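You operate a simulated robot arm through the tools that you are given. There is no shell and no other tool. Be economical: measure what you need, move in short steps, check, and stop when the job is done.

You are at the controls of a simulated robot arm. One attempt, no reset.

## Task
Fit the black end cap and the green pivot pin to the upright slat.
Fine: stand lever tight first; the pin goes into the cap's bush.

Only the result counts: the job must be done as asked and must still hold three seconds after the hand-in. Knocking over, shifting, dropping, spilling or breaking anything else fails it. Lids that push on must go on centred and level and be pressed home; caps that screw on are set level and turned clockwise until they are tight.

## Robot
A 7-joint arm with a fingered hand on a trunk, on a base that drives. Base frame: it is fixed to the floor where the robot stands at the start and does not move with it; the origin is under the middle of the robot, x ahead of it, y to its left, z up; the surface under the hand at the start is at about z = 0.9. Lengths are in m, angles in degrees, forces in N, time in s.
With the tool pointing down near the work surface it reaches from about 0.12 to 0.72 m from the robot's upright axis, wherever it stands. Its first joint turns from -166.0 to 166.0 degrees. Places, roughly: bush of the black end cap [0.4, 0.1, 0.9]; open end of the upright slat [0.5, 0, 1.1]; stand lever [0.5, -0.1, 0.9]. Payload 4 kg.
The TCP is the grasp point between the finger pads, 0.028 m short of the fingertips. In the tool frame z runs along the fingers and y along their closing line. Largest opening 0.168 m; the body of the gripper starts 0.079 m behind the TCP. The gripper is a hand of 4 fingers: y runs from the thumb to the fingers, the wrist lies at [0, 0, -0.249] in the tool frame.
Orientation is told as [roll, pitch, yaw] about the base's x, y, z axes, in that order, counted from this pose: with the fingers straight down and closing along the base's y, the tool's x points along the base's -x, its y along +y and its z along -z.

## Interface
- The arm moves only by the tool jog_arm. Its argument "motion" is a list of rows, each a list of 6 numbers: the shift along the tool's x, y, z in cm, then the turn, a rotation vector about the tool's x, y, z in degrees. In form: [[x, y, z, rx, ry, rz], ...]. A call has 1 to 12 rows; each row shifts and turns the commanded pose from where the row before left it, along the tool's axes as they then stand. A row lasts 0.2 s, in which the tool goes at most 0.05 m and 8.6 degrees; a call with a longer step from one row to the next is refused whole. Where a pose cannot be reached the arm comes as near as it can. A force on the tool above 40 N (or 10 N above the force at the start of the call, whichever is more), or a blocked arm, ends the call early, and 0.2 s more pass. In this call time passes only in rows, and 0.2 s behind the last. It gives the time, the measured TCP pose, the force on the tool (base axes), the opening and the grip force at its end, in the units of the frame above (readings bear some noise), with the torque about the TCP (base axes, N m) and any sound that the robot's microphone picked up.
- Cameras (640 x 400 px; columns grow to the right, rows downward): "scene" is now at [0.0268, 0.1518, 1.4326]; the picture's right is [-0.15, -0.99, 0.00], its down [-0.65, 0.10, -0.75] and it looks along [0.75, -0.11, -0.66] (base axes); focal length 289 px, centre (320, 200). "wrist" rides on the gripper at [0.06, -0.06, -0.11] in the tool frame; the picture's right is [0.71, 0.71, 0.00], its down [-0.56, 0.56, -0.61] and it looks along [-0.43, 0.43, 0.79] (tool axes); focal length 265 px, centre (320, 200).
- camera(camera): a new picture of that camera. No time passes.
- lift_body(by): slides the trunk up (or, below 0, down) by that many m; the arm and the scene camera ride with it, the base frame stays. It gives what a move gives, with no picture.
- base_move(legs): drives the robot by 1 to 6 legs, each [ahead, turn to the left] in m and degrees, along the robot's own axes; the way and the turn of a leg run together, so that a leg with both is an arc; at most 1.5 m and 180 degrees a leg. The arm and the cameras ride along, it lands a little off, and it stops where it bumps. It gives what a move gives.
- set_fingers(finger1, finger2, finger3, thumb_bend): sets how far each is bent, from 0 (flat) to 100 (curled in); at 30 the hand is open as for a grip, at 70 the pads meet at the TCP. One left out holds its place. A second passes; each finger stops where it meets its share of the squeeze, and holds until it gets a number again. It is the only way to open and close the hand. It gives what a move gives, with no picture; readings hold the bend of each and the force on the fingers (four entries, about 0 where the hand has none), thumb and palm.
- turn_head(pan, tilt): turns the head with the scene camera to pan (to the left, within 155 degrees either way) and tilt (down, from -29 to 69), counted from straight ahead of the robot. It gives what a move gives.
- point_at(camera, pixels): for up to 12 pixels [column, row] of the newest picture of that camera ("zoom" is the newest enlarged one), the place [x, y, z] in the base frame of the surface seen there, good to about 0.002 m. No time passes.
- close_up(camera, box): a new picture of the part [left, top, right, bottom] of that camera's present view, enlarged. No time passes.
- job_done(): hands the job in; it is judged then, once.

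Keep the steps short. Do not move on a guess: measure, check each grasp and each placing, and mend mistakes. In all there are 80 turns and 48 pictures (those below and enlarged ones count). Leave the gripper open and the arm clear of the work at the hand-in unless told otherwise, and finish with a single line.

The tools are called as name(argument=value, ...) on one line, values as JSON. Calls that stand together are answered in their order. jog_arm: Moves the arm, as the interface text tells. Its arguments: {"type":"object","properties":{"motion":{"type":"array","items":{"type":"array","items":{"type":"number"}}}},"required":["motion"]} The other tools are called the same way: lift_body (by) slides the trunk up or down; set_fingers (finger1, finger2, finger3, thumb_bend) moves the fingers one by one; base_move (legs) drives the base; turn_head (pan, tilt) turns the head that bears the scene camera; camera (camera) takes a picture; point_at (camera, pixels) gives the place of the surface under pixels of a picture; close_up (camera, box) takes an enlarged picture of a part of a camera's view; job_done () hands the job in.

At the start:

```text
clock: 0.0
eef_pos: [0.4084, -0.0515, 0.9995]
tcp_rot: [0.1, -0.1, -0.1]
ft_force: [-0.6, 0.5, -0.1]
ft_torque: [-0.03, 0.0, -0.02]
finger_gap: 0.1678
grasp_force: 0.1
shape: jaw
bend: [30.0, 30.0, 30.0, 30.0]
finger forces: [0.0, 0.0, 0.0, 0.1, 0.0, 0.0]
trunk travel left (down, up): [-0.447, 0.143]
robot x, y, heading: [0.0026, -0.0018, -0.1]
head pan, tilt: [-8.5, 41.0]
```

scene: 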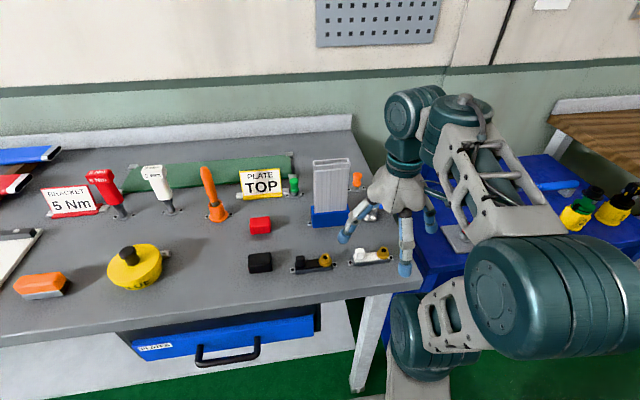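
wrist: 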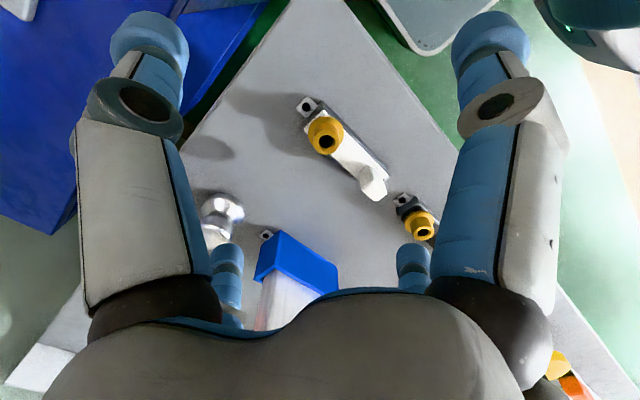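

I see the slat in a blue stand around (330,190), black and white caps near (315,262) and (372,255), and a green pin near (293,184). I'll enlarge these before measuring.

close_up(camera="scene", box=[230, 150, 410, 280])

close_up(camera="wrist", box=[180, 80, 460, 330])

```text
3.08 times, centred on (320, 215) of scene
```

zoom: 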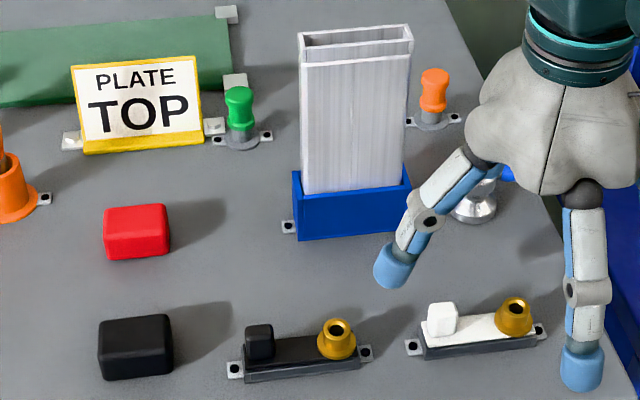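

```text
1.60 times, centred on (320, 205) of wrist
```

zoom: 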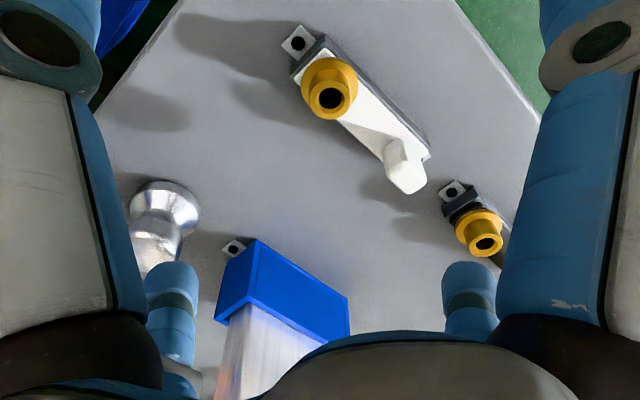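

The hand hides the lever, so I'll raise it by 20 cm and pull it back a little, then look again.

jog_arm(motion=[[2, 0, -4, 0, 0, 0], [2, 0, -4, 0, 0, 0], [1, 0, -4, 0, 0, 0], [1, 0, -4, 0, 0, 0], [0, 0, -4, 0, 0, 0]])

close_up(camera="scene", box=[280, 140, 440, 240])

camera(camera="wrist")

```text
clock: 1.2
eef_pos: [0.3457, -0.0431, 1.1318]
tcp_rot: [0.1, -0.1, -0.2]
ft_force: [0.0, 0.4, -1.2]
ft_torque: [0.01, 0.01, 0.01]
finger_gap: 0.1678
grasp_force: 0.0
shape: jaw
bend: [30.0, 30.0, 30.0, 30.0]
finger forces: [0.0, 0.1, 0.0, 0.0, 0.0, 0.1]
out of reach, approached as far as the arm can: row 4, 5
trunk travel left (down, up): [-0.447, 0.143]
robot x, y, heading: [-0.002, 0.0001, -0.1]
head pan, tilt: [-8.5, 41.0]
```

```text
4.00 times, centred on (360, 190) of scene
```

zoom: 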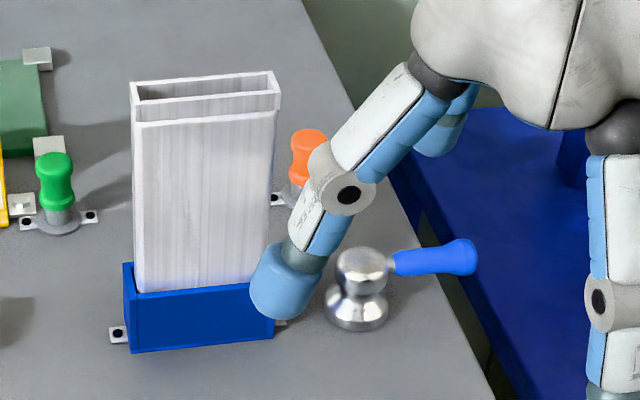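

```text
42 pictures are left
```

wrist: 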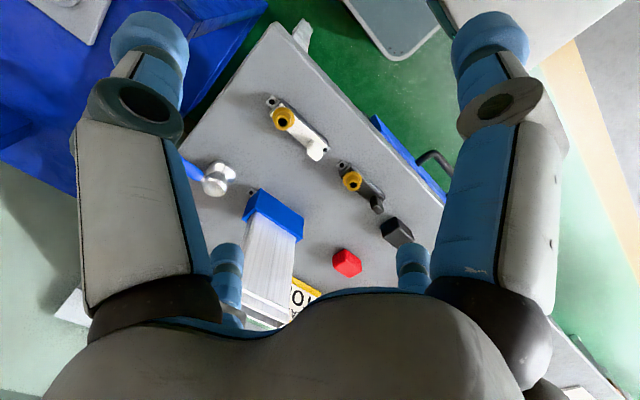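

The lever is a silver hub at about (360,270) in the enlarged picture, with a blue handle pointing right to (470,256). I'll measure the lever, the slat's rim and the green pin.

point_at(camera="zoom", pixels=[[362, 256], [400, 262], [435, 257], [468, 255], [134, 118], [280, 100], [270, 73], [133, 84], [55, 160], [55, 205], [128, 335], [200, 335]])

lift_body(by=0.14)

```text
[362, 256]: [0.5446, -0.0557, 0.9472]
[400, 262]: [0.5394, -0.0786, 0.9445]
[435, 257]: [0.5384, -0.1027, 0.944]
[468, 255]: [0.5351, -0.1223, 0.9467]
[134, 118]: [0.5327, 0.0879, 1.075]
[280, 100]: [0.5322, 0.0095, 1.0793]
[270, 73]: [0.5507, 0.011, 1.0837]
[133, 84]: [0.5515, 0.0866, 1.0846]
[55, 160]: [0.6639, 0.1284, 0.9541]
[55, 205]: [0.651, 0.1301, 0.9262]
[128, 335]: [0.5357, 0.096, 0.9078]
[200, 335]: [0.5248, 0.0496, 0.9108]
```

```text
clock: 2.9
eef_pos: [0.3474, -0.0421, 1.27]
tcp_rot: [0.0, 0.1, 0.1]
ft_force: [-0.3, 0.0, -0.6]
ft_torque: [0.0, -0.01, -0.02]
finger_gap: 0.1679
grasp_force: 0.1
shape: jaw
bend: [30.0, 30.0, 30.0, 30.0]
finger forces: [0.1, 0.1, 0.0, 0.0, 0.1, 0.1]
trunk travel left (down, up): [-0.587, 0.003]
robot x, y, heading: [-0.0027, 0.0023, 0.0]
head pan, tilt: [-8.5, 41.0]
```

The trunk is up, so I'll take a fresh overview from the higher viewpoint.

close_up(camera="scene", box=[210, 160, 450, 310])

camera(camera="wrist")

```text
2.67 times, centred on (330, 235) of scene
```

zoom: 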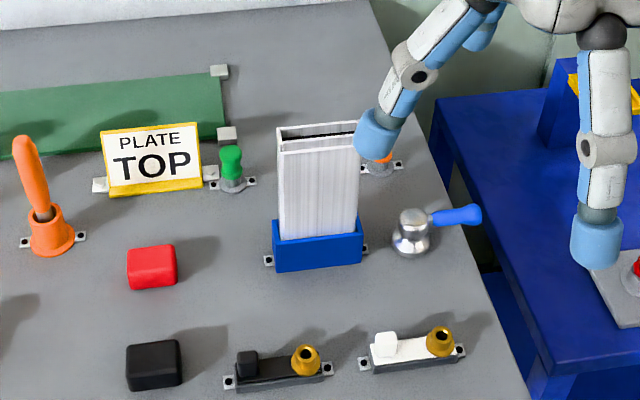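

```text
40 pictures are left
```

wrist: 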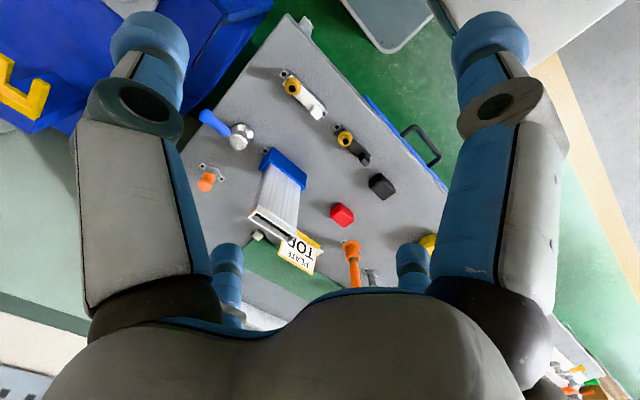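

I'll measure the black cap: bush at (307,354), tab at (246,358), plate, and its tray tabs. I'll also re-measure the slat rim.

point_at(camera="zoom", pixels=[[307, 346], [307, 372], [246, 354], [246, 372], [275, 368], [280, 380], [228, 383], [328, 369], [280, 142], [285, 129], [352, 123], [345, 145]])

close_up(camera="scene", box=[280, 270, 400, 310])

close_up(camera="scene", box=[305, 200, 355, 235])

```text
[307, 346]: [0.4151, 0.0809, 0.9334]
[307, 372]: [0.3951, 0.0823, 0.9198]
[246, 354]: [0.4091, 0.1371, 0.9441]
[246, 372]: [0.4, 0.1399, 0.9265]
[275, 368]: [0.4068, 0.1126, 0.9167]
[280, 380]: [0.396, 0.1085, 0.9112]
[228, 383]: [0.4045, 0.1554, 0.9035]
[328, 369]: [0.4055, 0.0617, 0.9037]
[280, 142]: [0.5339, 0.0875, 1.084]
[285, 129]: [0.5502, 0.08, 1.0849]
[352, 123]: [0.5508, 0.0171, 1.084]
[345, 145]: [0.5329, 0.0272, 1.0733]
```

```text
5.33 times, centred on (340, 290) of scene
```

zoom: 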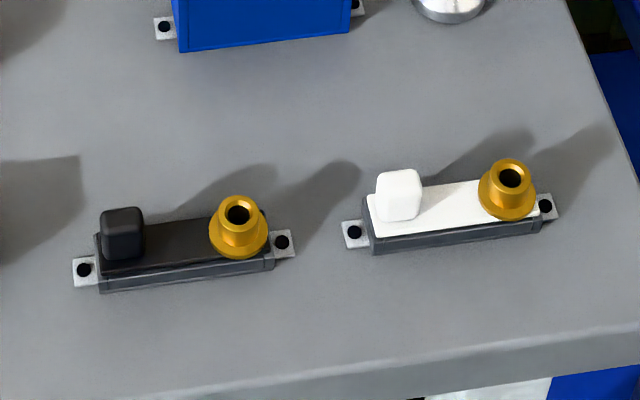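

```text
11.43 times, centred on (330, 218) of scene
```

zoom: 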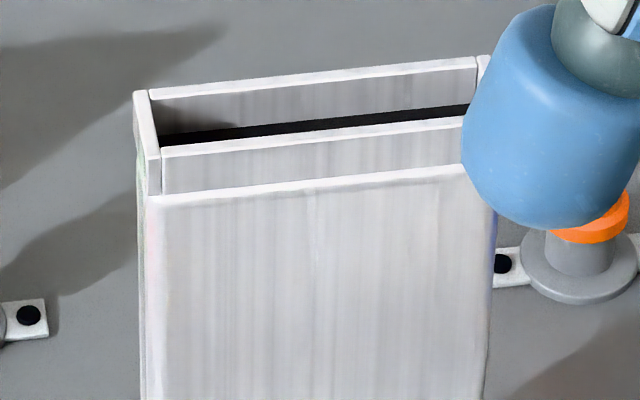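

The slat rim centre is about (0.542, 0.049) with its top at z ≈ 1.084, and the black cap centre is about (0.405, 0.109). The lever comes first. I'll turn the hand 90° in place so it closes across the handle.

jog_arm(motion=[[0, 0, 1, 0, 0, -8.2], [0, 0, 1, 0, 0, -8.2], [0, 0, 1, 0, 0, -8.2], [0, 0, 0, 0, 0, -8.2], [0, 0, 0, 0, 0, -8.2], [0, 0, 0, 0, 0, -8.2], [0, 0, 0, 0, 0, -8.2], [0, 0, 0, 0, 0, -8.2], [0, 0, 0, 0, 0, -8.2], [0, 0, 0, 0, 0, -8.2], [0, 0, 0, 0, 0, -8.0]])

jog_arm(motion=[[1.5, -4, 0, 0, 0, 0], [1.5, -4, 0, 0, 0, 0], [1.5, -4, 1, 0, 0, 0], [1.5, -4, 3, 0, 0, 0], [1, -4, 4, 0, 0, 0]])

set_fingers(finger1=50, finger2=50, finger3=50, thumb_bend=50)

camera(camera="scene")

camera(camera="wrist")

```text
clock: 5.3
eef_pos: [0.3473, -0.041, 1.2407]
tcp_rot: [-0.1, 0.0, 90.2]
ft_force: [0.0, -0.5, 0.7]
ft_torque: [0.0, 0.0, 0.0]
finger_gap: 0.168
grasp_force: 0.1
shape: jaw
bend: [30.0, 30.0, 30.0, 30.0]
finger forces: [0.1, 0.0, 0.0, 0.0, 0.0, 0.1]
trunk travel left (down, up): [-0.587, 0.003]
robot x, y, heading: [0.0012, -0.0002, -0.0]
head pan, tilt: [-8.5, 41.0]
```

```text
refused: row 4 steps farther than a row can; nothing moved
```

```text
clock: 6.3
eef_pos: [0.3496, -0.0412, 1.242]
tcp_rot: [0.0, 0.0, 90.0]
ft_force: [1.0, 0.1, -0.2]
ft_torque: [-0.01, 0.01, -0.02]
finger_gap: 0.0577
grasp_force: 0.1
shape: fingers
bend: [50.0, 50.0, 50.0, 50.0]
finger forces: [0.0, 0.1, 0.1, 0.1, 0.0, 0.0]
trunk travel left (down, up): [-0.587, 0.003]
robot x, y, heading: [0.0028, -0.0009, 0.0]
head pan, tilt: [-8.5, 41.0]
```

```text
37 pictures are left
```

scene: 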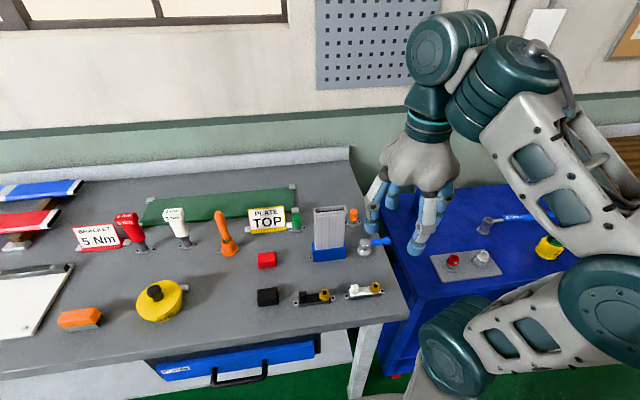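

```text
36 pictures are left
```

wrist: 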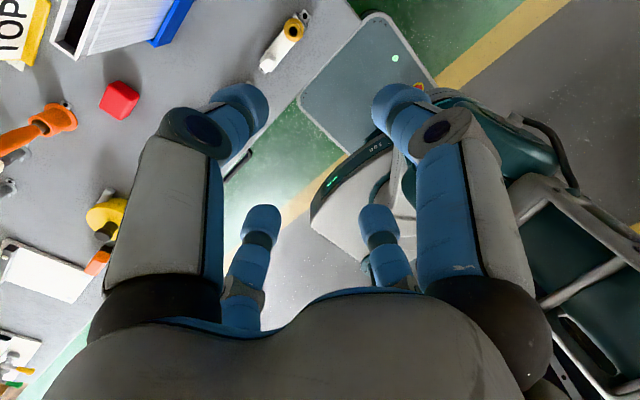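

The fingers now have a 5.8 cm gap. My last move was refused for an over-long row, so I'll redo it with shorter rows towards a point above the handle.

jog_arm(motion=[[1.5, -4, 0, 0, 0, 0], [1.5, -4, 0, 0, 0, 0], [1.5, -4, 2, 0, 0, 0], [1.5, -4, 2, 0, 0, 0], [1.4, -4, 2, 0, 0, 0], [0, 0, 4, 0, 0, 0], [0, 0, 4, 0, 0, 0]])

camera(camera="wrist")

close_up(camera="scene", box=[300, 190, 440, 290])

```text
clock: 7.9
eef_pos: [0.5471, -0.1262, 1.1087]
tcp_rot: [-0.2, -0.2, 89.7]
ft_force: [-0.9, -0.1, 0.2]
ft_torque: [0.1, -0.07, -0.01]
finger_gap: 0.057
grasp_force: 0.0
shape: fingers
bend: [50.0, 50.0, 50.0, 50.0]
finger forces: [0.0, 0.1, 0.0, 0.0, 0.1, 0.1]
out of reach, approached as far as the arm can: row 5, 6
trunk travel left (down, up): [-0.587, 0.003]
robot x, y, heading: [-0.0003, 0.0041, 0.0]
head pan, tilt: [-8.5, 41.0]
```

```text
35 pictures are left
```

wrist: 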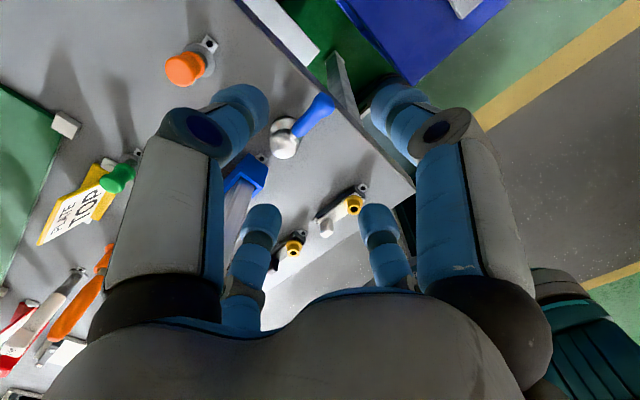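

```text
4.00 times, centred on (370, 240) of scene
```

zoom: 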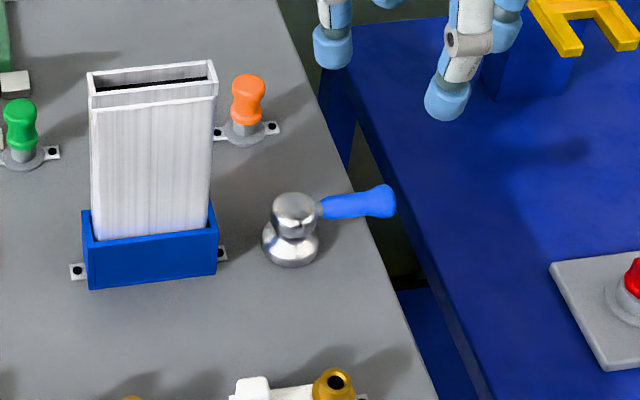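

I'll measure the fingertips, the hub and the handle from the wrist view, to get the hand's real geometry relative to the lever.

point_at(camera="wrist", pixels=[[245, 100], [395, 100], [263, 215], [376, 215], [283, 138], [284, 150], [300, 125], [318, 108], [326, 100], [182, 68], [118, 178], [293, 248]])

point_at(camera="zoom", pixels=[[295, 203], [290, 262], [320, 209], [340, 207], [388, 200], [22, 108], [248, 80]])

```text
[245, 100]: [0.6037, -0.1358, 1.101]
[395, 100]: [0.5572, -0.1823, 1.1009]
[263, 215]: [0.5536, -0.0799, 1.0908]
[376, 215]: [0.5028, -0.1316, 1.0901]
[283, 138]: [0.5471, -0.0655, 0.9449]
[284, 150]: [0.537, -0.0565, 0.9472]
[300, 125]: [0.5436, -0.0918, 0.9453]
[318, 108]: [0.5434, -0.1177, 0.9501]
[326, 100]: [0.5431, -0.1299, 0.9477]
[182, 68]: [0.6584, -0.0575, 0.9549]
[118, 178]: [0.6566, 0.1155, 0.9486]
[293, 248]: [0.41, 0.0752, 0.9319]
```

```text
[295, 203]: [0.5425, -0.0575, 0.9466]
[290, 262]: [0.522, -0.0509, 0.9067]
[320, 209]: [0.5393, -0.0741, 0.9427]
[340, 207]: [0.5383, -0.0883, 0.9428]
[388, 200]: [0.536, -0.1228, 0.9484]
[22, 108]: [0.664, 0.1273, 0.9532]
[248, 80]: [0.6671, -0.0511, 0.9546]
```

The four fingers sit in a cross. The hub is at about (0.542, -0.056), and the handle runs along -y to -0.132 at z ≈ 0.94. I'll close the fingers to a point and come down on the far side of the handle, ready to push it clockwise (towards the robot).

set_fingers(finger1=70, finger2=70, finger3=70, thumb_bend=70)

jog_arm(motion=[[-1, -2.5, 0, 0, 0, 0], [0, -2.5, 0, 0, 0, 0], [0, 0, 4, 0, 0, 0], [0, 0, 3, 0, 0, 0]])

camera(camera="wrist")

close_up(camera="scene", box=[300, 190, 440, 290])

```text
clock: 8.9
eef_pos: [0.5493, -0.1204, 1.1096]
tcp_rot: [0.1, -0.1, 90.0]
ft_force: [0.1, 0.3, 0.1]
ft_torque: [0.03, -0.01, -0.03]
finger_gap: 0.0018
grasp_force: 0.1
shape: fingers
bend: [69.0, 69.0, 69.0, 69.0]
finger forces: [0.0, 0.1, 0.0, 0.0, 0.0, 0.0]
trunk travel left (down, up): [-0.587, 0.003]
robot x, y, heading: [-0.0011, -0.0003, -0.1]
head pan, tilt: [-8.5, 41.0]
```

```text
clock: 9.9
eef_pos: [0.6013, -0.111, 1.0369]
tcp_rot: [0.1, 0.0, 90.0]
ft_force: [0.1, -0.9, -0.8]
ft_torque: [0.01, 0.02, 0.02]
finger_gap: 0.0015
grasp_force: 0.1
shape: fingers
bend: [69.0, 69.0, 69.0, 69.0]
finger forces: [0.0, 0.0, 0.0, 0.1, 0.0, 0.0]
trunk travel left (down, up): [-0.587, 0.003]
robot x, y, heading: [-0.0008, 0.0027, 0.1]
head pan, tilt: [-8.5, 41.0]
```

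```text
33 pictures are left
```

wrist: 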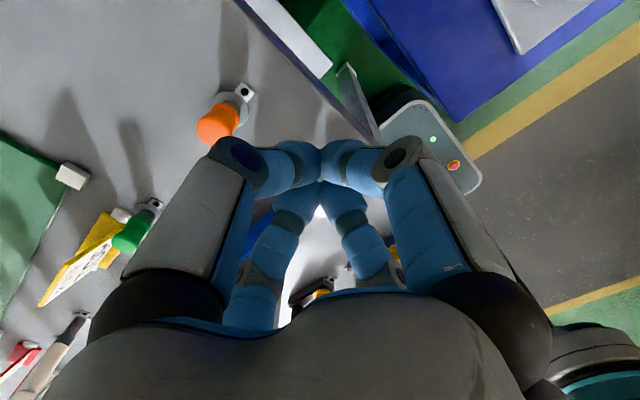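

```text
4.00 times, centred on (370, 240) of scene
```

zoom: 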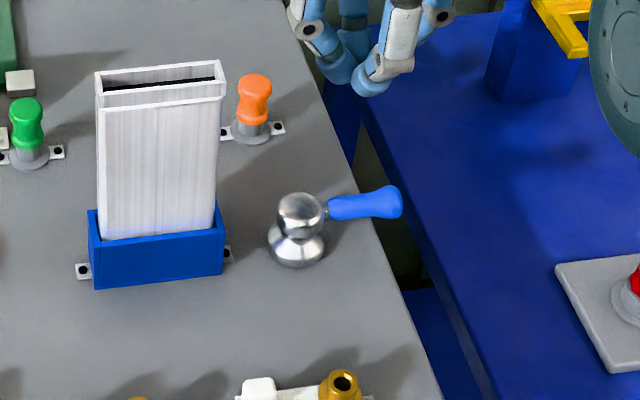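

The curled fist is blunt. It's better to cage the handle between finger pairs with the hand at 45°. I'll reopen to a bend of 50, turn 45° back and centre above the handle at r ≈ 6 cm.

set_fingers(finger1=50, finger2=50, finger3=50, thumb_bend=50)

jog_arm(motion=[[0, 0, 0, 0, 0, 7.5], [0, 0, 0, 0, 0, 7.5], [0, 0, 0, 0, 0, 7.5], [0, 0, 0, 0, 0, 7.5], [0, 0, 0, 0, 0, 7.5], [0, 0, 0, 0, 0, 7.5], [2.4, 1.9, 0, 0, 0, 0], [2.4, 1.9, 0, 0, 0, 0]])

camera(camera="wrist")

close_up(camera="scene", box=[300, 190, 440, 290])

```text
clock: 10.9
eef_pos: [0.6002, -0.1111, 1.0383]
tcp_rot: [0.0, 0.0, 89.9]
ft_force: [-0.2, -0.2, -0.5]
ft_torque: [0.01, 0.01, 0.04]
finger_gap: 0.0566
grasp_force: 0.0
shape: fingers
bend: [50.0, 50.0, 50.0, 50.0]
finger forces: [0.0, 0.0, 0.0, 0.0, 0.1, 0.0]
trunk travel left (down, up): [-0.587, 0.003]
robot x, y, heading: [-0.0024, -0.0047, 0.2]
head pan, tilt: [-8.5, 41.0]
```

```text
clock: 12.7
eef_pos: [0.5384, -0.1153, 1.0383]
tcp_rot: [0.0, -0.1, 44.9]
ft_force: [-0.5, -0.2, 0.9]
ft_torque: [-0.02, -0.03, -0.03]
finger_gap: 0.0567
grasp_force: 0.1
shape: fingers
bend: [50.0, 50.0, 50.0, 50.0]
finger forces: [0.1, 0.1, 0.0, 0.0, 0.0, 0.1]
trunk travel left (down, up): [-0.587, 0.003]
robot x, y, heading: [0.0008, -0.0029, 0.1]
head pan, tilt: [-8.5, 41.0]
```

```text
31 pictures are left
```

wrist: 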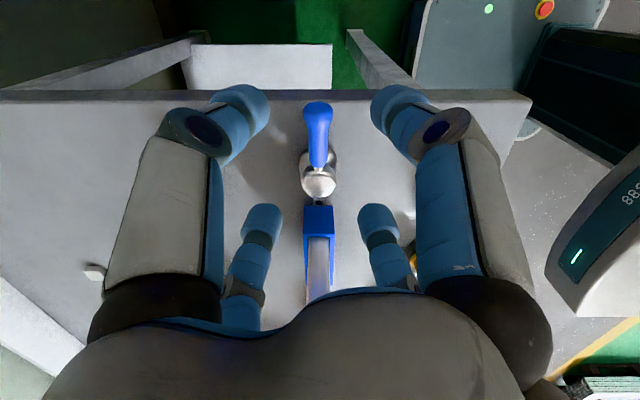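

```text
4.00 times, centred on (370, 240) of scene
```

zoom: 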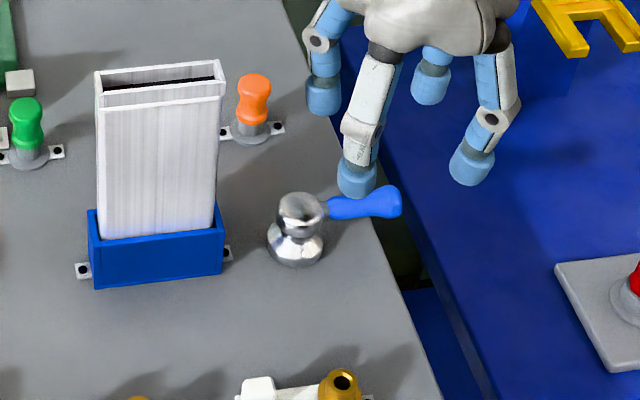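

The handle is centred between the finger pairs. I'll lower 8.5 cm around it.

jog_arm(motion=[[0, 0, 3, 0, 0, 0], [0, 0, 3, 0, 0, 0], [0, 0, 2.5, 0, 0, 0]])

jog_arm(motion=[[0.52, 0.59, 0, 0, 0, 7.5], [0.52, 0.59, 0, 0, 0, 7.5], [0.52, 0.59, 0, 0, 0, 7.5], [0.52, 0.59, 0, 0, 0, 7.5]])

close_up(camera="scene", box=[300, 190, 440, 290])

```text
clock: 13.5
eef_pos: [0.5401, -0.1155, 0.9518]
tcp_rot: [0.0, 0.1, 45.1]
ft_force: [0.6, 0.3, 0.2]
ft_torque: [0.0, -0.03, -0.02]
finger_gap: 0.0569
grasp_force: 0.1
shape: fingers
bend: [50.0, 50.0, 50.0, 50.0]
finger forces: [0.0, 0.1, 0.0, 0.0, 0.0, 0.0]
trunk travel left (down, up): [-0.587, 0.003]
robot x, y, heading: [-0.0021, -0.0011, 0.2]
head pan, tilt: [-8.5, 41.0]
```

```text
clock: 14.5
eef_pos: [0.5065, -0.1079, 0.9511]
tcp_rot: [0.0, 0.0, 14.9]
ft_force: [0.0, -0.2, -0.4]
ft_torque: [0.04, 0.02, -0.04]
finger_gap: 0.0566
grasp_force: 0.0
shape: fingers
bend: [50.0, 50.0, 50.0, 50.0]
finger forces: [0.0, 0.1, 0.0, 0.1, 0.0, 0.0]
trunk travel left (down, up): [-0.587, 0.003]
robot x, y, heading: [0.0022, -0.0022, 0.1]
head pan, tilt: [-8.5, 41.0]
```

```text
4.00 times, centred on (370, 240) of scene
```

zoom: 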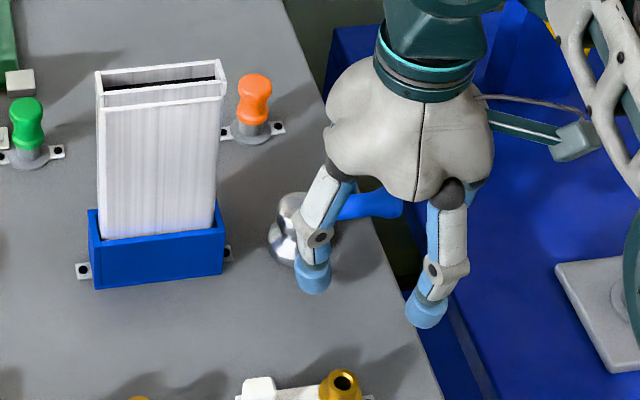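

There's no contact yet, as the handle still points along -y. I'll continue the arc in small rows and watch the force.

jog_arm(motion=[[0.52, 0.59, 0, 0, 0, 5], [0.52, 0.59, 0, 0, 0, 5], [0.52, 0.59, 0, 0, 0, 5]])

close_up(camera="wrist", box=[160, 40, 480, 240])

```text
clock: 15.3
eef_pos: [0.4902, -0.0934, 0.95]
tcp_rot: [0.0, 0.0, -0.4]
ft_force: [8.2, -6.1, 0.2]
ft_torque: [-0.07, -0.1, -0.29]
finger_gap: 0.0568
grasp_force: 4.2
shape: fingers
bend: [50.0, 50.0, 44.0, 50.0]
finger forces: [0.0, 0.1, 8.7, 0.0, 0.0, 0.1]
trunk travel left (down, up): [-0.587, 0.003]
robot x, y, heading: [0.0019, -0.0012, -0.5]
head pan, tilt: [-8.5, 41.0]
```

```text
2.00 times, centred on (320, 140) of wrist
```

zoom: 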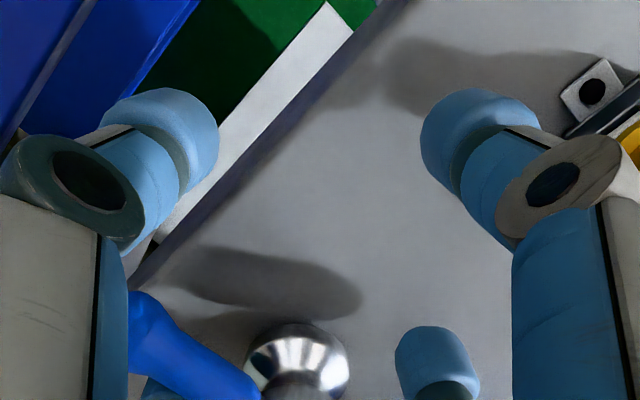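

Finger 3 touched the handle with 8.7 N but only bent back (50→44), because fingers are weak in their opening direction. A finger is stiff sideways, so I'll back off and raise. Then I'll splay the others flat and push sideways with finger 3 alone from outboard.

jog_arm(motion=[[-1, 0, 0, 0, 0, 0], [0, 0, -4, 0, 0, 0], [0, 0, -4, 0, 0, 0], [0, -2, -3, 0, 0, 0]])

set_fingers(finger1=0, finger2=0, finger3=50, thumb_bend=0)

close_up(camera="scene", box=[300, 170, 460, 290])

camera(camera="wrist")

```text
clock: 16.3
eef_pos: [0.4974, -0.1137, 1.0606]
tcp_rot: [0.0, 0.0, 0.0]
ft_force: [0.5, 0.1, 0.6]
ft_torque: [0.01, 0.02, 0.02]
finger_gap: 0.0569
grasp_force: 0.0
shape: fingers
bend: [50.0, 50.0, 50.0, 50.0]
finger forces: [0.1, 0.0, 0.0, 0.0, 0.1, 0.1]
trunk travel left (down, up): [-0.587, 0.003]
robot x, y, heading: [-0.0033, 0.0023, -0.0]
head pan, tilt: [-8.5, 41.0]
```

```text
clock: 17.3
eef_pos: [0.4973, -0.1143, 1.0613]
tcp_rot: [0.0, 0.0, -0.1]
ft_force: [-0.5, -0.1, 0.4]
ft_torque: [0.02, 0.01, 0.0]
finger_gap: 0.1631
grasp_force: 0.1
shape: fingers
bend: [0.0, 0.0, 50.0, 0.0]
finger forces: [0.0, 0.1, 0.0, 0.0, 0.0, 0.0]
trunk travel left (down, up): [-0.587, 0.003]
robot x, y, heading: [0.0009, 0.0022, 0.1]
head pan, tilt: [-8.5, 41.0]
```

```text
3.33 times, centred on (380, 230) of scene
```

zoom: 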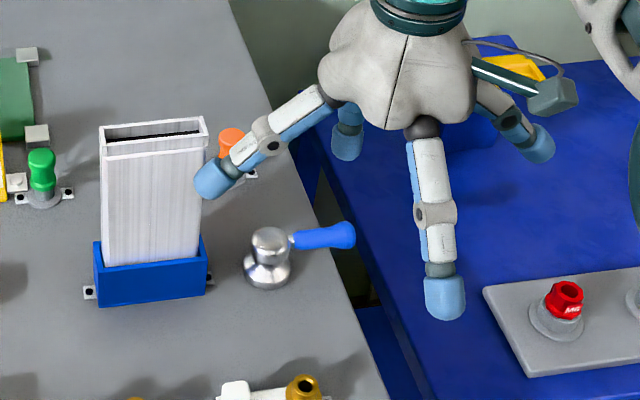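

```text
26 pictures are left
```

wrist: 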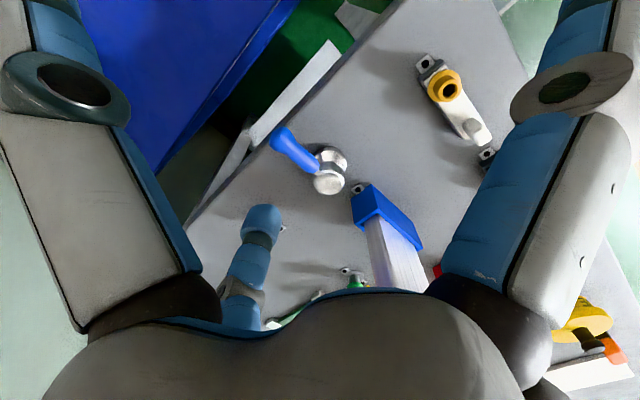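

The lever is unmoved. I'll check the height of the splayed fingertips before positioning: (213,180), (445,300) and finger 3 at (347,148) in the enlarged view. I also need the white cap position.

point_at(camera="zoom", pixels=[[210, 185], [445, 305], [347, 152], [352, 235], [300, 380], [240, 385]])

point_at(camera="wrist", pixels=[[262, 213], [330, 180], [332, 158], [300, 155], [280, 135], [447, 85], [478, 130]])

jog_arm(motion=[[0, -4, -2, 0, 0, 0], [0, -2, -1, 0, 0, -8], [0, 0, 0, 0, 0, -8.2], [0, 0, 0, 0, 0, -8.2], [0, 0, 0, 0, 0, -8.2], [0, 0, 0, 0, 0, -8.2], [0, 0, 0, 0, 0, -8.2], [0, 0, 0, 0, 0, -8.2], [0, 0, 0, 0, 0, -8.2], [0, 0, 0, 0, 0, -8.2], [0, 0, 0, 0, 0, -8.2], [0, 0, 0, 0, 0, -8.2]])

```text
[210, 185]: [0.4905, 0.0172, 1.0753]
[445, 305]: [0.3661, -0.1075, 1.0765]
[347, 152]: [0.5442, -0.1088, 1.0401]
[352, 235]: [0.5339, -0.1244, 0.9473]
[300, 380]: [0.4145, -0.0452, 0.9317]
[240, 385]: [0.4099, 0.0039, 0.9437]
```

```text
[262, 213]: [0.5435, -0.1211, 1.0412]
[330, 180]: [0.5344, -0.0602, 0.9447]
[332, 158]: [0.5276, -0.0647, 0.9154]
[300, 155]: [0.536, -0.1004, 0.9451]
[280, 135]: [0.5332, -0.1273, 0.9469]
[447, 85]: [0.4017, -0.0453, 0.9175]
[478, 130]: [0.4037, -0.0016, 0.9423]
```

```text
clock: 19.9
eef_pos: [0.4989, -0.1738, 1.0909]
tcp_rot: [-0.1, 0.1, 90.2]
ft_force: [0.3, 0.0, 0.7]
ft_torque: [-0.01, 0.01, -0.02]
finger_gap: 0.1632
grasp_force: 0.1
shape: fingers
bend: [0.0, 0.0, 50.0, 0.0]
finger forces: [0.1, 0.1, 0.1, 0.0, 0.0, 0.0]
trunk travel left (down, up): [-0.587, 0.003]
robot x, y, heading: [0.0005, 0.0016, 0.1]
head pan, tilt: [-8.5, 41.0]
```

Splayed tips stay about 1 cm above the TCP, so they clear the caps. Now I'll move behind the handle, to TCP (0.578, -0.153), and go down to z = 0.950.

jog_arm(motion=[[-1, -4, 0, 0, 0, 0], [-1, -3.9, 0, 0, 0, 0], [0, 0, 4, 0, 0, 0], [0, 0, 4, 0, 0, 0], [0, 0, 4, 0, 0, 0], [0, 0, 2, 0, 0, 0]])

close_up(camera="scene", box=[300, 170, 460, 290])

```text
clock: 21.3
eef_pos: [0.5784, -0.1518, 0.952]
tcp_rot: [0.0, 0.0, 90.0]
ft_force: [0.6, 0.3, 0.2]
ft_torque: [0.02, -0.01, 0.0]
finger_gap: 0.1631
grasp_force: 0.0
shape: fingers
bend: [0.0, 0.0, 50.0, 0.0]
finger forces: [0.0, 0.0, 0.1, 0.1, 0.0, 0.0]
trunk travel left (down, up): [-0.587, 0.003]
robot x, y, heading: [0.0018, 0.0012, -0.2]
head pan, tilt: [-8.5, 41.0]
```

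```text
3.33 times, centred on (380, 230) of scene
```

zoom: 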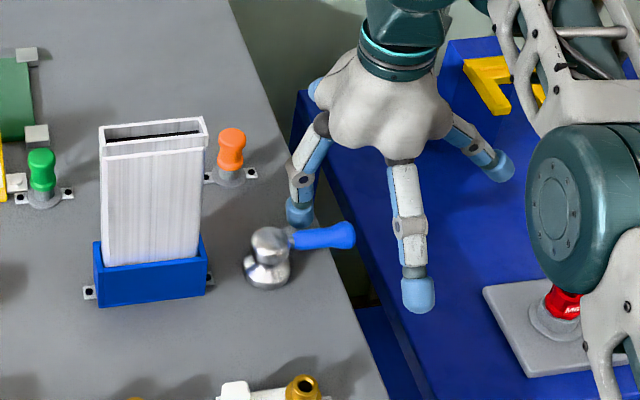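

Finger 3 stands behind the handle. I'll push 2 cm towards the robot, then begin the clockwise arc about the hub.

jog_arm(motion=[[0, 1, 0, 0, 0, 0], [0, 1, 0, 0, 0, 0], [-0.09, 1.34, 0, 0, 0, 7.5], [-0.09, 1.34, 0, 0, 0, 7.5], [-0.09, 1.34, 0, 0, 0, 7.5]])

close_up(camera="scene", box=[300, 170, 460, 290])

```text
clock: 22.5
eef_pos: [0.5186, -0.145, 0.9509]
tcp_rot: [0.0, 0.0, 67.3]
ft_force: [2.0, -4.9, 1.1]
ft_torque: [0.05, -0.03, -0.16]
finger_gap: 0.1632
grasp_force: 1.8
shape: fingers
bend: [0.0, 0.0, 52.0, 0.0]
finger forces: [0.0, 0.0, 4.0, 0.1, 0.0, 0.0]
trunk travel left (down, up): [-0.587, 0.003]
robot x, y, heading: [0.0017, -0.0016, -0.0]
head pan, tilt: [-8.5, 41.0]
```

```text
3.33 times, centred on (380, 230) of scene
```

zoom: 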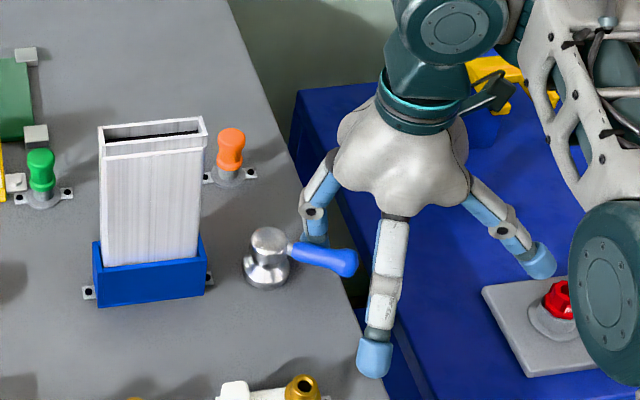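

The lever is turning clockwise under only 5 N. I'll continue the arc.

jog_arm(motion=[[0.1, 1.25, 0, 0, 0, 7.5], [0.1, 1.25, 0, 0, 0, 7.5], [0.05, 1.25, 0, 0, 0, 7.5], [0, 1.25, 0, 0, 0, 7.5]])

close_up(camera="scene", box=[300, 170, 460, 290])

```text
clock: 23.5
eef_pos: [0.4768, -0.1201, 0.9512]
tcp_rot: [0.0, 0.0, 37.4]
ft_force: [0.2, -5.0, 2.9]
ft_torque: [0.12, -0.12, -0.26]
finger_gap: 0.1634
grasp_force: 2.4
shape: fingers
bend: [0.0, 0.0, 52.0, 0.0]
finger forces: [0.0, 0.1, 5.0, 0.0, 0.1, 0.0]
trunk travel left (down, up): [-0.587, 0.003]
robot x, y, heading: [0.0004, 0.0007, -0.1]
head pan, tilt: [-8.5, 41.0]
```

```text
3.33 times, centred on (380, 230) of scene
```

zoom: 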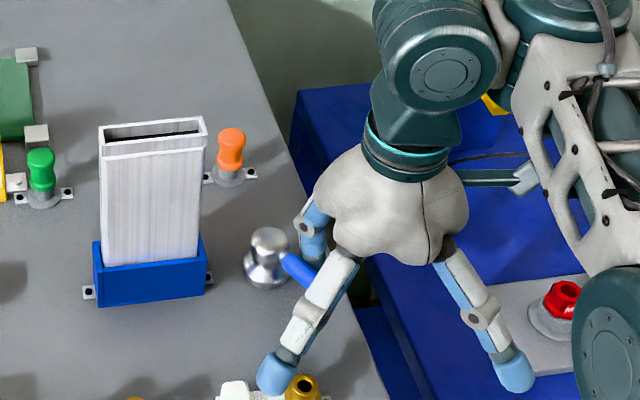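

The lever is at about 50°. The splayed finger tip at (275,372) hangs over the white cap, so I'll check its height before continuing.

point_at(camera="zoom", pixels=[[275, 385], [268, 390], [300, 388], [232, 388], [310, 280], [286, 258]])

```text
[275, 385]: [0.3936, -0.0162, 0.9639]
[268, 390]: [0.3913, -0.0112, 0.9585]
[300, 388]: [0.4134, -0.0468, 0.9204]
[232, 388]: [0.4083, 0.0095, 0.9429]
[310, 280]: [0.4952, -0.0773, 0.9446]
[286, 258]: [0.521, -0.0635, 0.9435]
```

Its tip bottom is at about 0.955 and the white tab top is at 0.944. I'll raise 6 mm and continue.

jog_arm(motion=[[0, 0, -0.6, 0, 0, 0], [0.05, 1.25, 0, 0, 0, 7.5], [0.05, 1.25, 0, 0, 0, 7.5], [0.05, 1.25, 0, 0, 0, 7.5]])

close_up(camera="scene", box=[300, 170, 460, 290])

```text
clock: 24.5
eef_pos: [0.4555, -0.0886, 0.9572]
tcp_rot: [0.1, 0.0, 15.1]
ft_force: [-0.5, -2.4, -1.9]
ft_torque: [-0.1, 0.08, -0.13]
finger_gap: 0.1631
grasp_force: 1.5
shape: fingers
bend: [0.0, 0.0, 51.0, 0.0]
finger forces: [0.0, 0.1, 2.9, 0.0, 0.1, 0.0]
trunk travel left (down, up): [-0.587, 0.003]
robot x, y, heading: [-0.0012, -0.0002, -0.1]
head pan, tilt: [-8.5, 41.0]
```

```text
3.33 times, centred on (380, 230) of scene
```

zoom: 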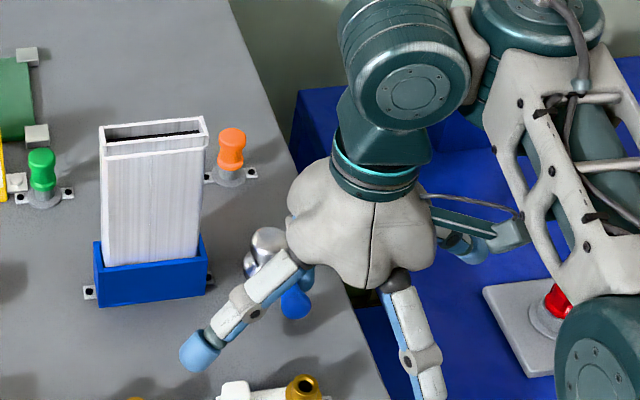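

No stop felt yet, and the lever is at about 70–75°. I'll continue.

jog_arm(motion=[[0.05, 1.25, 0, 0, 0, 7.5], [0.05, 1.25, 0, 0, 0, 7.5], [0.05, 1.25, 0, 0, 0, 7.5]])

close_up(camera="scene", box=[280, 170, 440, 290])

```text
clock: 25.5
eef_pos: [0.4509, -0.063, 0.9582]
tcp_rot: [-1.1, 0.0, -8.9]
ft_force: [-2.2, -12.9, -0.1]
ft_torque: [-0.29, 0.08, -0.64]
finger_gap: 0.1631
grasp_force: 6.4
shape: fingers
bend: [0.0, 0.0, 50.0, 0.0]
finger forces: [0.1, 0.0, 12.6, 0.0, 0.0, 0.0]
trunk travel left (down, up): [-0.587, 0.003]
robot x, y, heading: [-0.0025, -0.0027, -0.4]
head pan, tilt: [-8.5, 41.0]
stopped in row 3: the force on the tool passed its limit at 41 N (the readings are from after the stop); the commanded pose is now the measured one
```

```text
3.33 times, centred on (360, 230) of scene
```

zoom: 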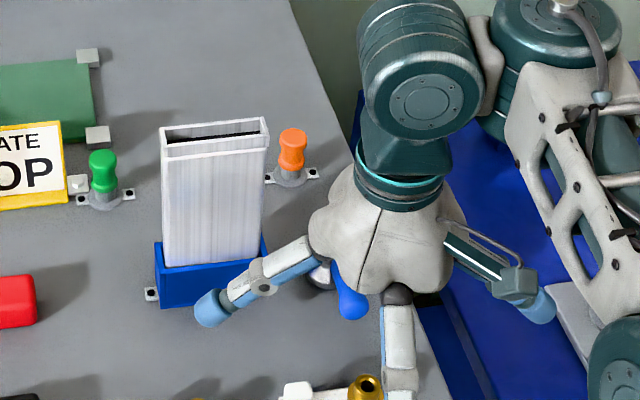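

A firm stop at 41 N with the lever now pointing towards the robot: it feels tight. I'll press once more gently to confirm it doesn't move further.

jog_arm(motion=[[0, 0.8, 0, 0, 0, 0], [0, 0.6, 0, 0, 0, 2]])

jog_arm(motion=[[1.5, -3, 0, 0, 0, 0], [0, 0, -4, 0, 0, 0], [0, 0, -4, 0, 0, 0], [0, 0, -4, 0, 0, 0], [2, 0, -4, 0, 0, 0], [3, 0, -2, 0, 0, 0]])

close_up(camera="scene", box=[280, 190, 420, 310])

```text
clock: 26.1
eef_pos: [0.4509, -0.0615, 0.9571]
tcp_rot: [-1.9, 0.1, -11.5]
ft_force: [-2.6, -14.4, 0.4]
ft_torque: [-0.26, 0.04, -0.67]
finger_gap: 0.1632
grasp_force: 7.1
shape: fingers
bend: [0.0, 0.0, 50.0, 0.0]
finger forces: [0.0, 0.1, 13.8, 0.0, 0.0, 0.0]
trunk travel left (down, up): [-0.587, 0.003]
robot x, y, heading: [0.0015, 0.002, -0.8]
head pan, tilt: [-8.5, 41.0]
stopped in row 2: the force on the tool passed its limit at 43 N (the readings are from after the stop); the commanded pose is now the measured one
```

```text
clock: 27.5
eef_pos: [0.381, -0.0672, 1.1372]
tcp_rot: [-1.6, 0.1, -11.1]
ft_force: [-0.4, 0.8, 0.0]
ft_torque: [-0.01, 0.0, -0.02]
finger_gap: 0.1632
grasp_force: 0.0
shape: fingers
bend: [0.0, 0.0, 50.0, 0.0]
finger forces: [0.0, 0.1, 0.1, 0.0, 0.0, 0.0]
trunk travel left (down, up): [-0.587, 0.003]
robot x, y, heading: [-0.0003, -0.0023, -0.7]
head pan, tilt: [-8.5, 41.0]
```

```text
3.33 times, centred on (350, 250) of scene
```

zoom: 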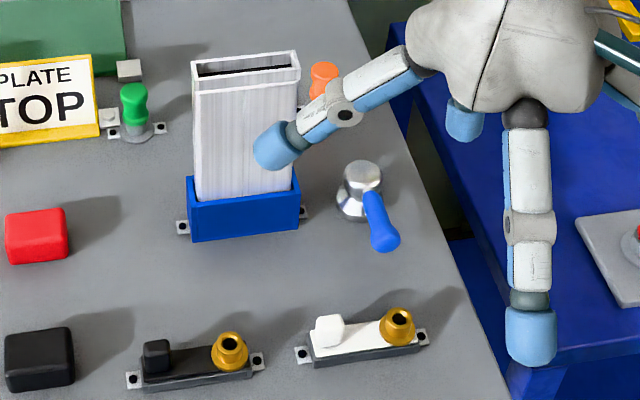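

The lever held against 43 N twice, so it is tight; it now points at the robot. Next is the cap. I'll level and square the hand, then move it above the black cap.

jog_arm(motion=[[0, 0, 0, 0, 0, -5.6], [0, 0, 0, 0, 0, -5.5], [0, 2, 0, -1.6, 0, 0], [-0.6, 4, 0, 0, 0, 0], [-0.6, 4, 0, 0, 0, 0], [-0.6, 4, 0, 0, 0, 0], [-0.6, 3.4, 0, 0, 0, 0]])

set_fingers(finger1=0, finger2=35, finger3=0, thumb_bend=35)

camera(camera="wrist")

camera(camera="scene")

```text
clock: 29.1
eef_pos: [0.4069, 0.1062, 1.1362]
tcp_rot: [0.0, 0.4, 0.2]
ft_force: [0.5, -0.5, -0.2]
ft_torque: [0.0, -0.02, -0.02]
finger_gap: 0.1632
grasp_force: 0.1
shape: fingers
bend: [0.0, 0.0, 50.0, 0.0]
finger forces: [0.0, 0.1, 0.0, 0.1, 0.0, 0.0]
trunk travel left (down, up): [-0.587, 0.003]
robot x, y, heading: [0.0014, -0.0019, -0.6]
head pan, tilt: [-8.5, 41.0]
```

```text
clock: 30.1
eef_pos: [0.4071, 0.1046, 1.1361]
tcp_rot: [0.0, 0.4, -0.1]
ft_force: [0.7, 0.5, 0.6]
ft_torque: [0.02, 0.04, 0.0]
finger_gap: 0.138
grasp_force: 0.0
shape: fingers
bend: [0.0, 35.0, 0.0, 35.0]
finger forces: [0.0, 0.1, 0.0, 0.1, 0.0, 0.1]
trunk travel left (down, up): [-0.587, 0.003]
robot x, y, heading: [0.0012, -0.0021, -0.9]
head pan, tilt: [-8.5, 41.0]
```

```text
19 pictures are left
```

wrist: 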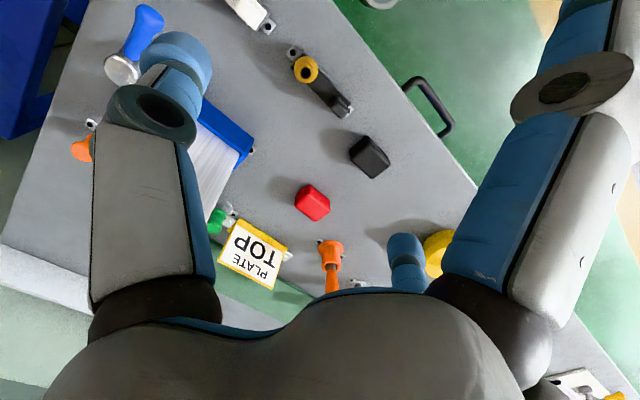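

```text
18 pictures are left
```

scene: 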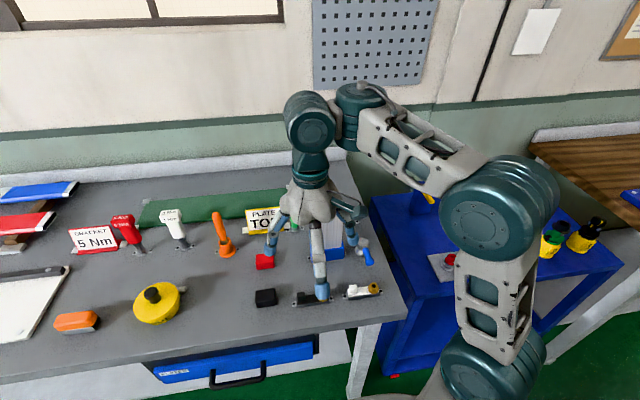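

Fingers 2 and thumb (along y) are bent, the others splayed. I'll measure the cap precisely from this view, plus the red block near finger 3.

point_at(camera="wrist", pixels=[[307, 62], [303, 78], [297, 68], [315, 68], [343, 105], [349, 112], [334, 108], [325, 85], [320, 92], [313, 195], [325, 205], [293, 50]])

close_up(camera="wrist", box=[270, 30, 370, 130])

```text
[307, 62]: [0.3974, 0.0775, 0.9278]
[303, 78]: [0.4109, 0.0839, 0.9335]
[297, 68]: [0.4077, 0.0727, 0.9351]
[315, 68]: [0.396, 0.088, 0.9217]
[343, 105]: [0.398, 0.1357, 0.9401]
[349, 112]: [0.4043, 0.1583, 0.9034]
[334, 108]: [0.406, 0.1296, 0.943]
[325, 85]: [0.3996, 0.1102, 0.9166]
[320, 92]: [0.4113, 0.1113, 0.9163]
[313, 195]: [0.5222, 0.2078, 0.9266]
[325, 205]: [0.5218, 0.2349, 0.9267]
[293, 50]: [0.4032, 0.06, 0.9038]
```

```text
4.00 times, centred on (320, 80) of wrist
```

zoom: 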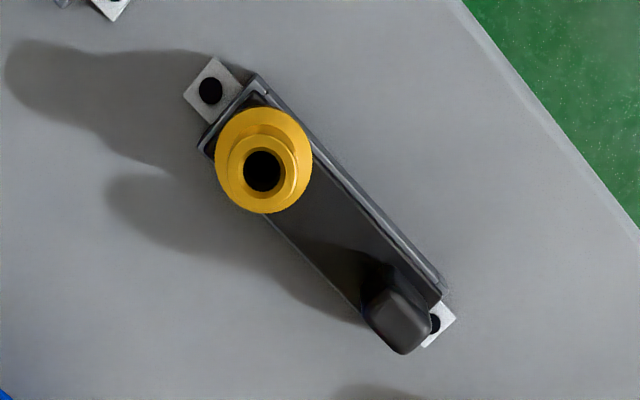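

I'll measure the bush rim, tab and plate corners in this enlarged view.

point_at(camera="zoom", pixels=[[236, 165], [288, 172], [264, 143], [262, 193], [222, 155], [308, 150], [384, 295], [425, 330], [390, 345], [256, 84], [437, 292], [212, 145]])

```text
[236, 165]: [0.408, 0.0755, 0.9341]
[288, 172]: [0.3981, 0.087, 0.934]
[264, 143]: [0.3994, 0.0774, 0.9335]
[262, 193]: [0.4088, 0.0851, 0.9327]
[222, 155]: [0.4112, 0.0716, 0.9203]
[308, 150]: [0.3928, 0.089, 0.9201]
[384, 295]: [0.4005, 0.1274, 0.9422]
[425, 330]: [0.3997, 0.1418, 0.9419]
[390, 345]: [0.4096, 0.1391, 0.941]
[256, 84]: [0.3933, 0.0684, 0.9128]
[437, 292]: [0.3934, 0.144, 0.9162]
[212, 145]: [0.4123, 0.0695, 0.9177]
```

The cap plate spans y 0.068–0.145 and x 0.393–0.412, so its centre is (0.403, 0.107). The bush is at (0.4035, 0.081) with its top at 0.934, and the tab is at y 0.127–0.143 with its top at 0.942. I'll grip lengthwise, from the tab's outer face to the bush's outer face, narrowing the pair first and then coming down.

set_fingers(finger1=0, finger2=41, finger3=15, thumb_bend=41)

jog_arm(motion=[[0.4, 0.2, 3, 0, -0.4, 0], [0, 0, 4, 0, 0, 0], [0, 0, 4, 0, 0, 0], [0, 0, 4, 0, 0, 0], [0, 0, 3.2, 0, 0, 0]])

close_up(camera="scene", box=[260, 220, 400, 320])

```text
clock: 31.1
eef_pos: [0.4075, 0.1055, 1.1362]
tcp_rot: [-0.1, 0.4, 0.0]
ft_force: [0.3, -0.9, 0.3]
ft_torque: [-0.01, -0.02, -0.02]
finger_gap: 0.1321
grasp_force: 0.1
shape: fingers
bend: [0.0, 41.0, 15.0, 41.0]
finger forces: [0.0, 0.0, 0.1, 0.0, 0.0, 0.1]
trunk travel left (down, up): [-0.587, 0.003]
robot x, y, heading: [0.0007, 0.0026, -0.5]
head pan, tilt: [-8.5, 41.0]
```

```text
clock: 32.3
eef_pos: [0.4021, 0.1052, 0.9586]
tcp_rot: [-0.1, 0.2, 0.1]
ft_force: [0.1, 0.2, -0.3]
ft_torque: [-0.01, 0.01, 0.0]
finger_gap: 0.1322
grasp_force: 0.1
shape: fingers
bend: [0.0, 41.0, 15.0, 41.0]
finger forces: [0.1, 0.1, 0.0, 0.0, 0.1, 0.0]
trunk travel left (down, up): [-0.587, 0.003]
robot x, y, heading: [0.0011, -0.0006, -0.7]
head pan, tilt: [-8.5, 41.0]
```

```text
4.00 times, centred on (330, 270) of scene
```

zoom: 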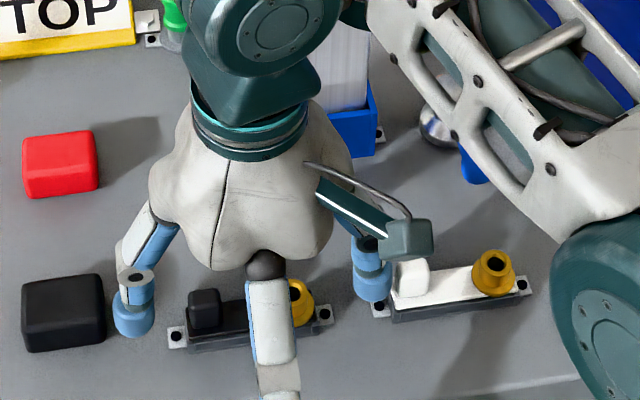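

I'll check the fingertip heights at (372,292) and (133,325) before lowering further.

point_at(camera="zoom", pixels=[[372, 296], [133, 330], [372, 280], [133, 312], [203, 297], [298, 285]])

```text
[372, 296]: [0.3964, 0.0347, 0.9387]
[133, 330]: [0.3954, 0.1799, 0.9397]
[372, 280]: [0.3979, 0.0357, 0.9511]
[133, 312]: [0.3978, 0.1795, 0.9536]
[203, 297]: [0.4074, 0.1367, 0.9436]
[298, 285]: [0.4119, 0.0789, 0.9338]
```

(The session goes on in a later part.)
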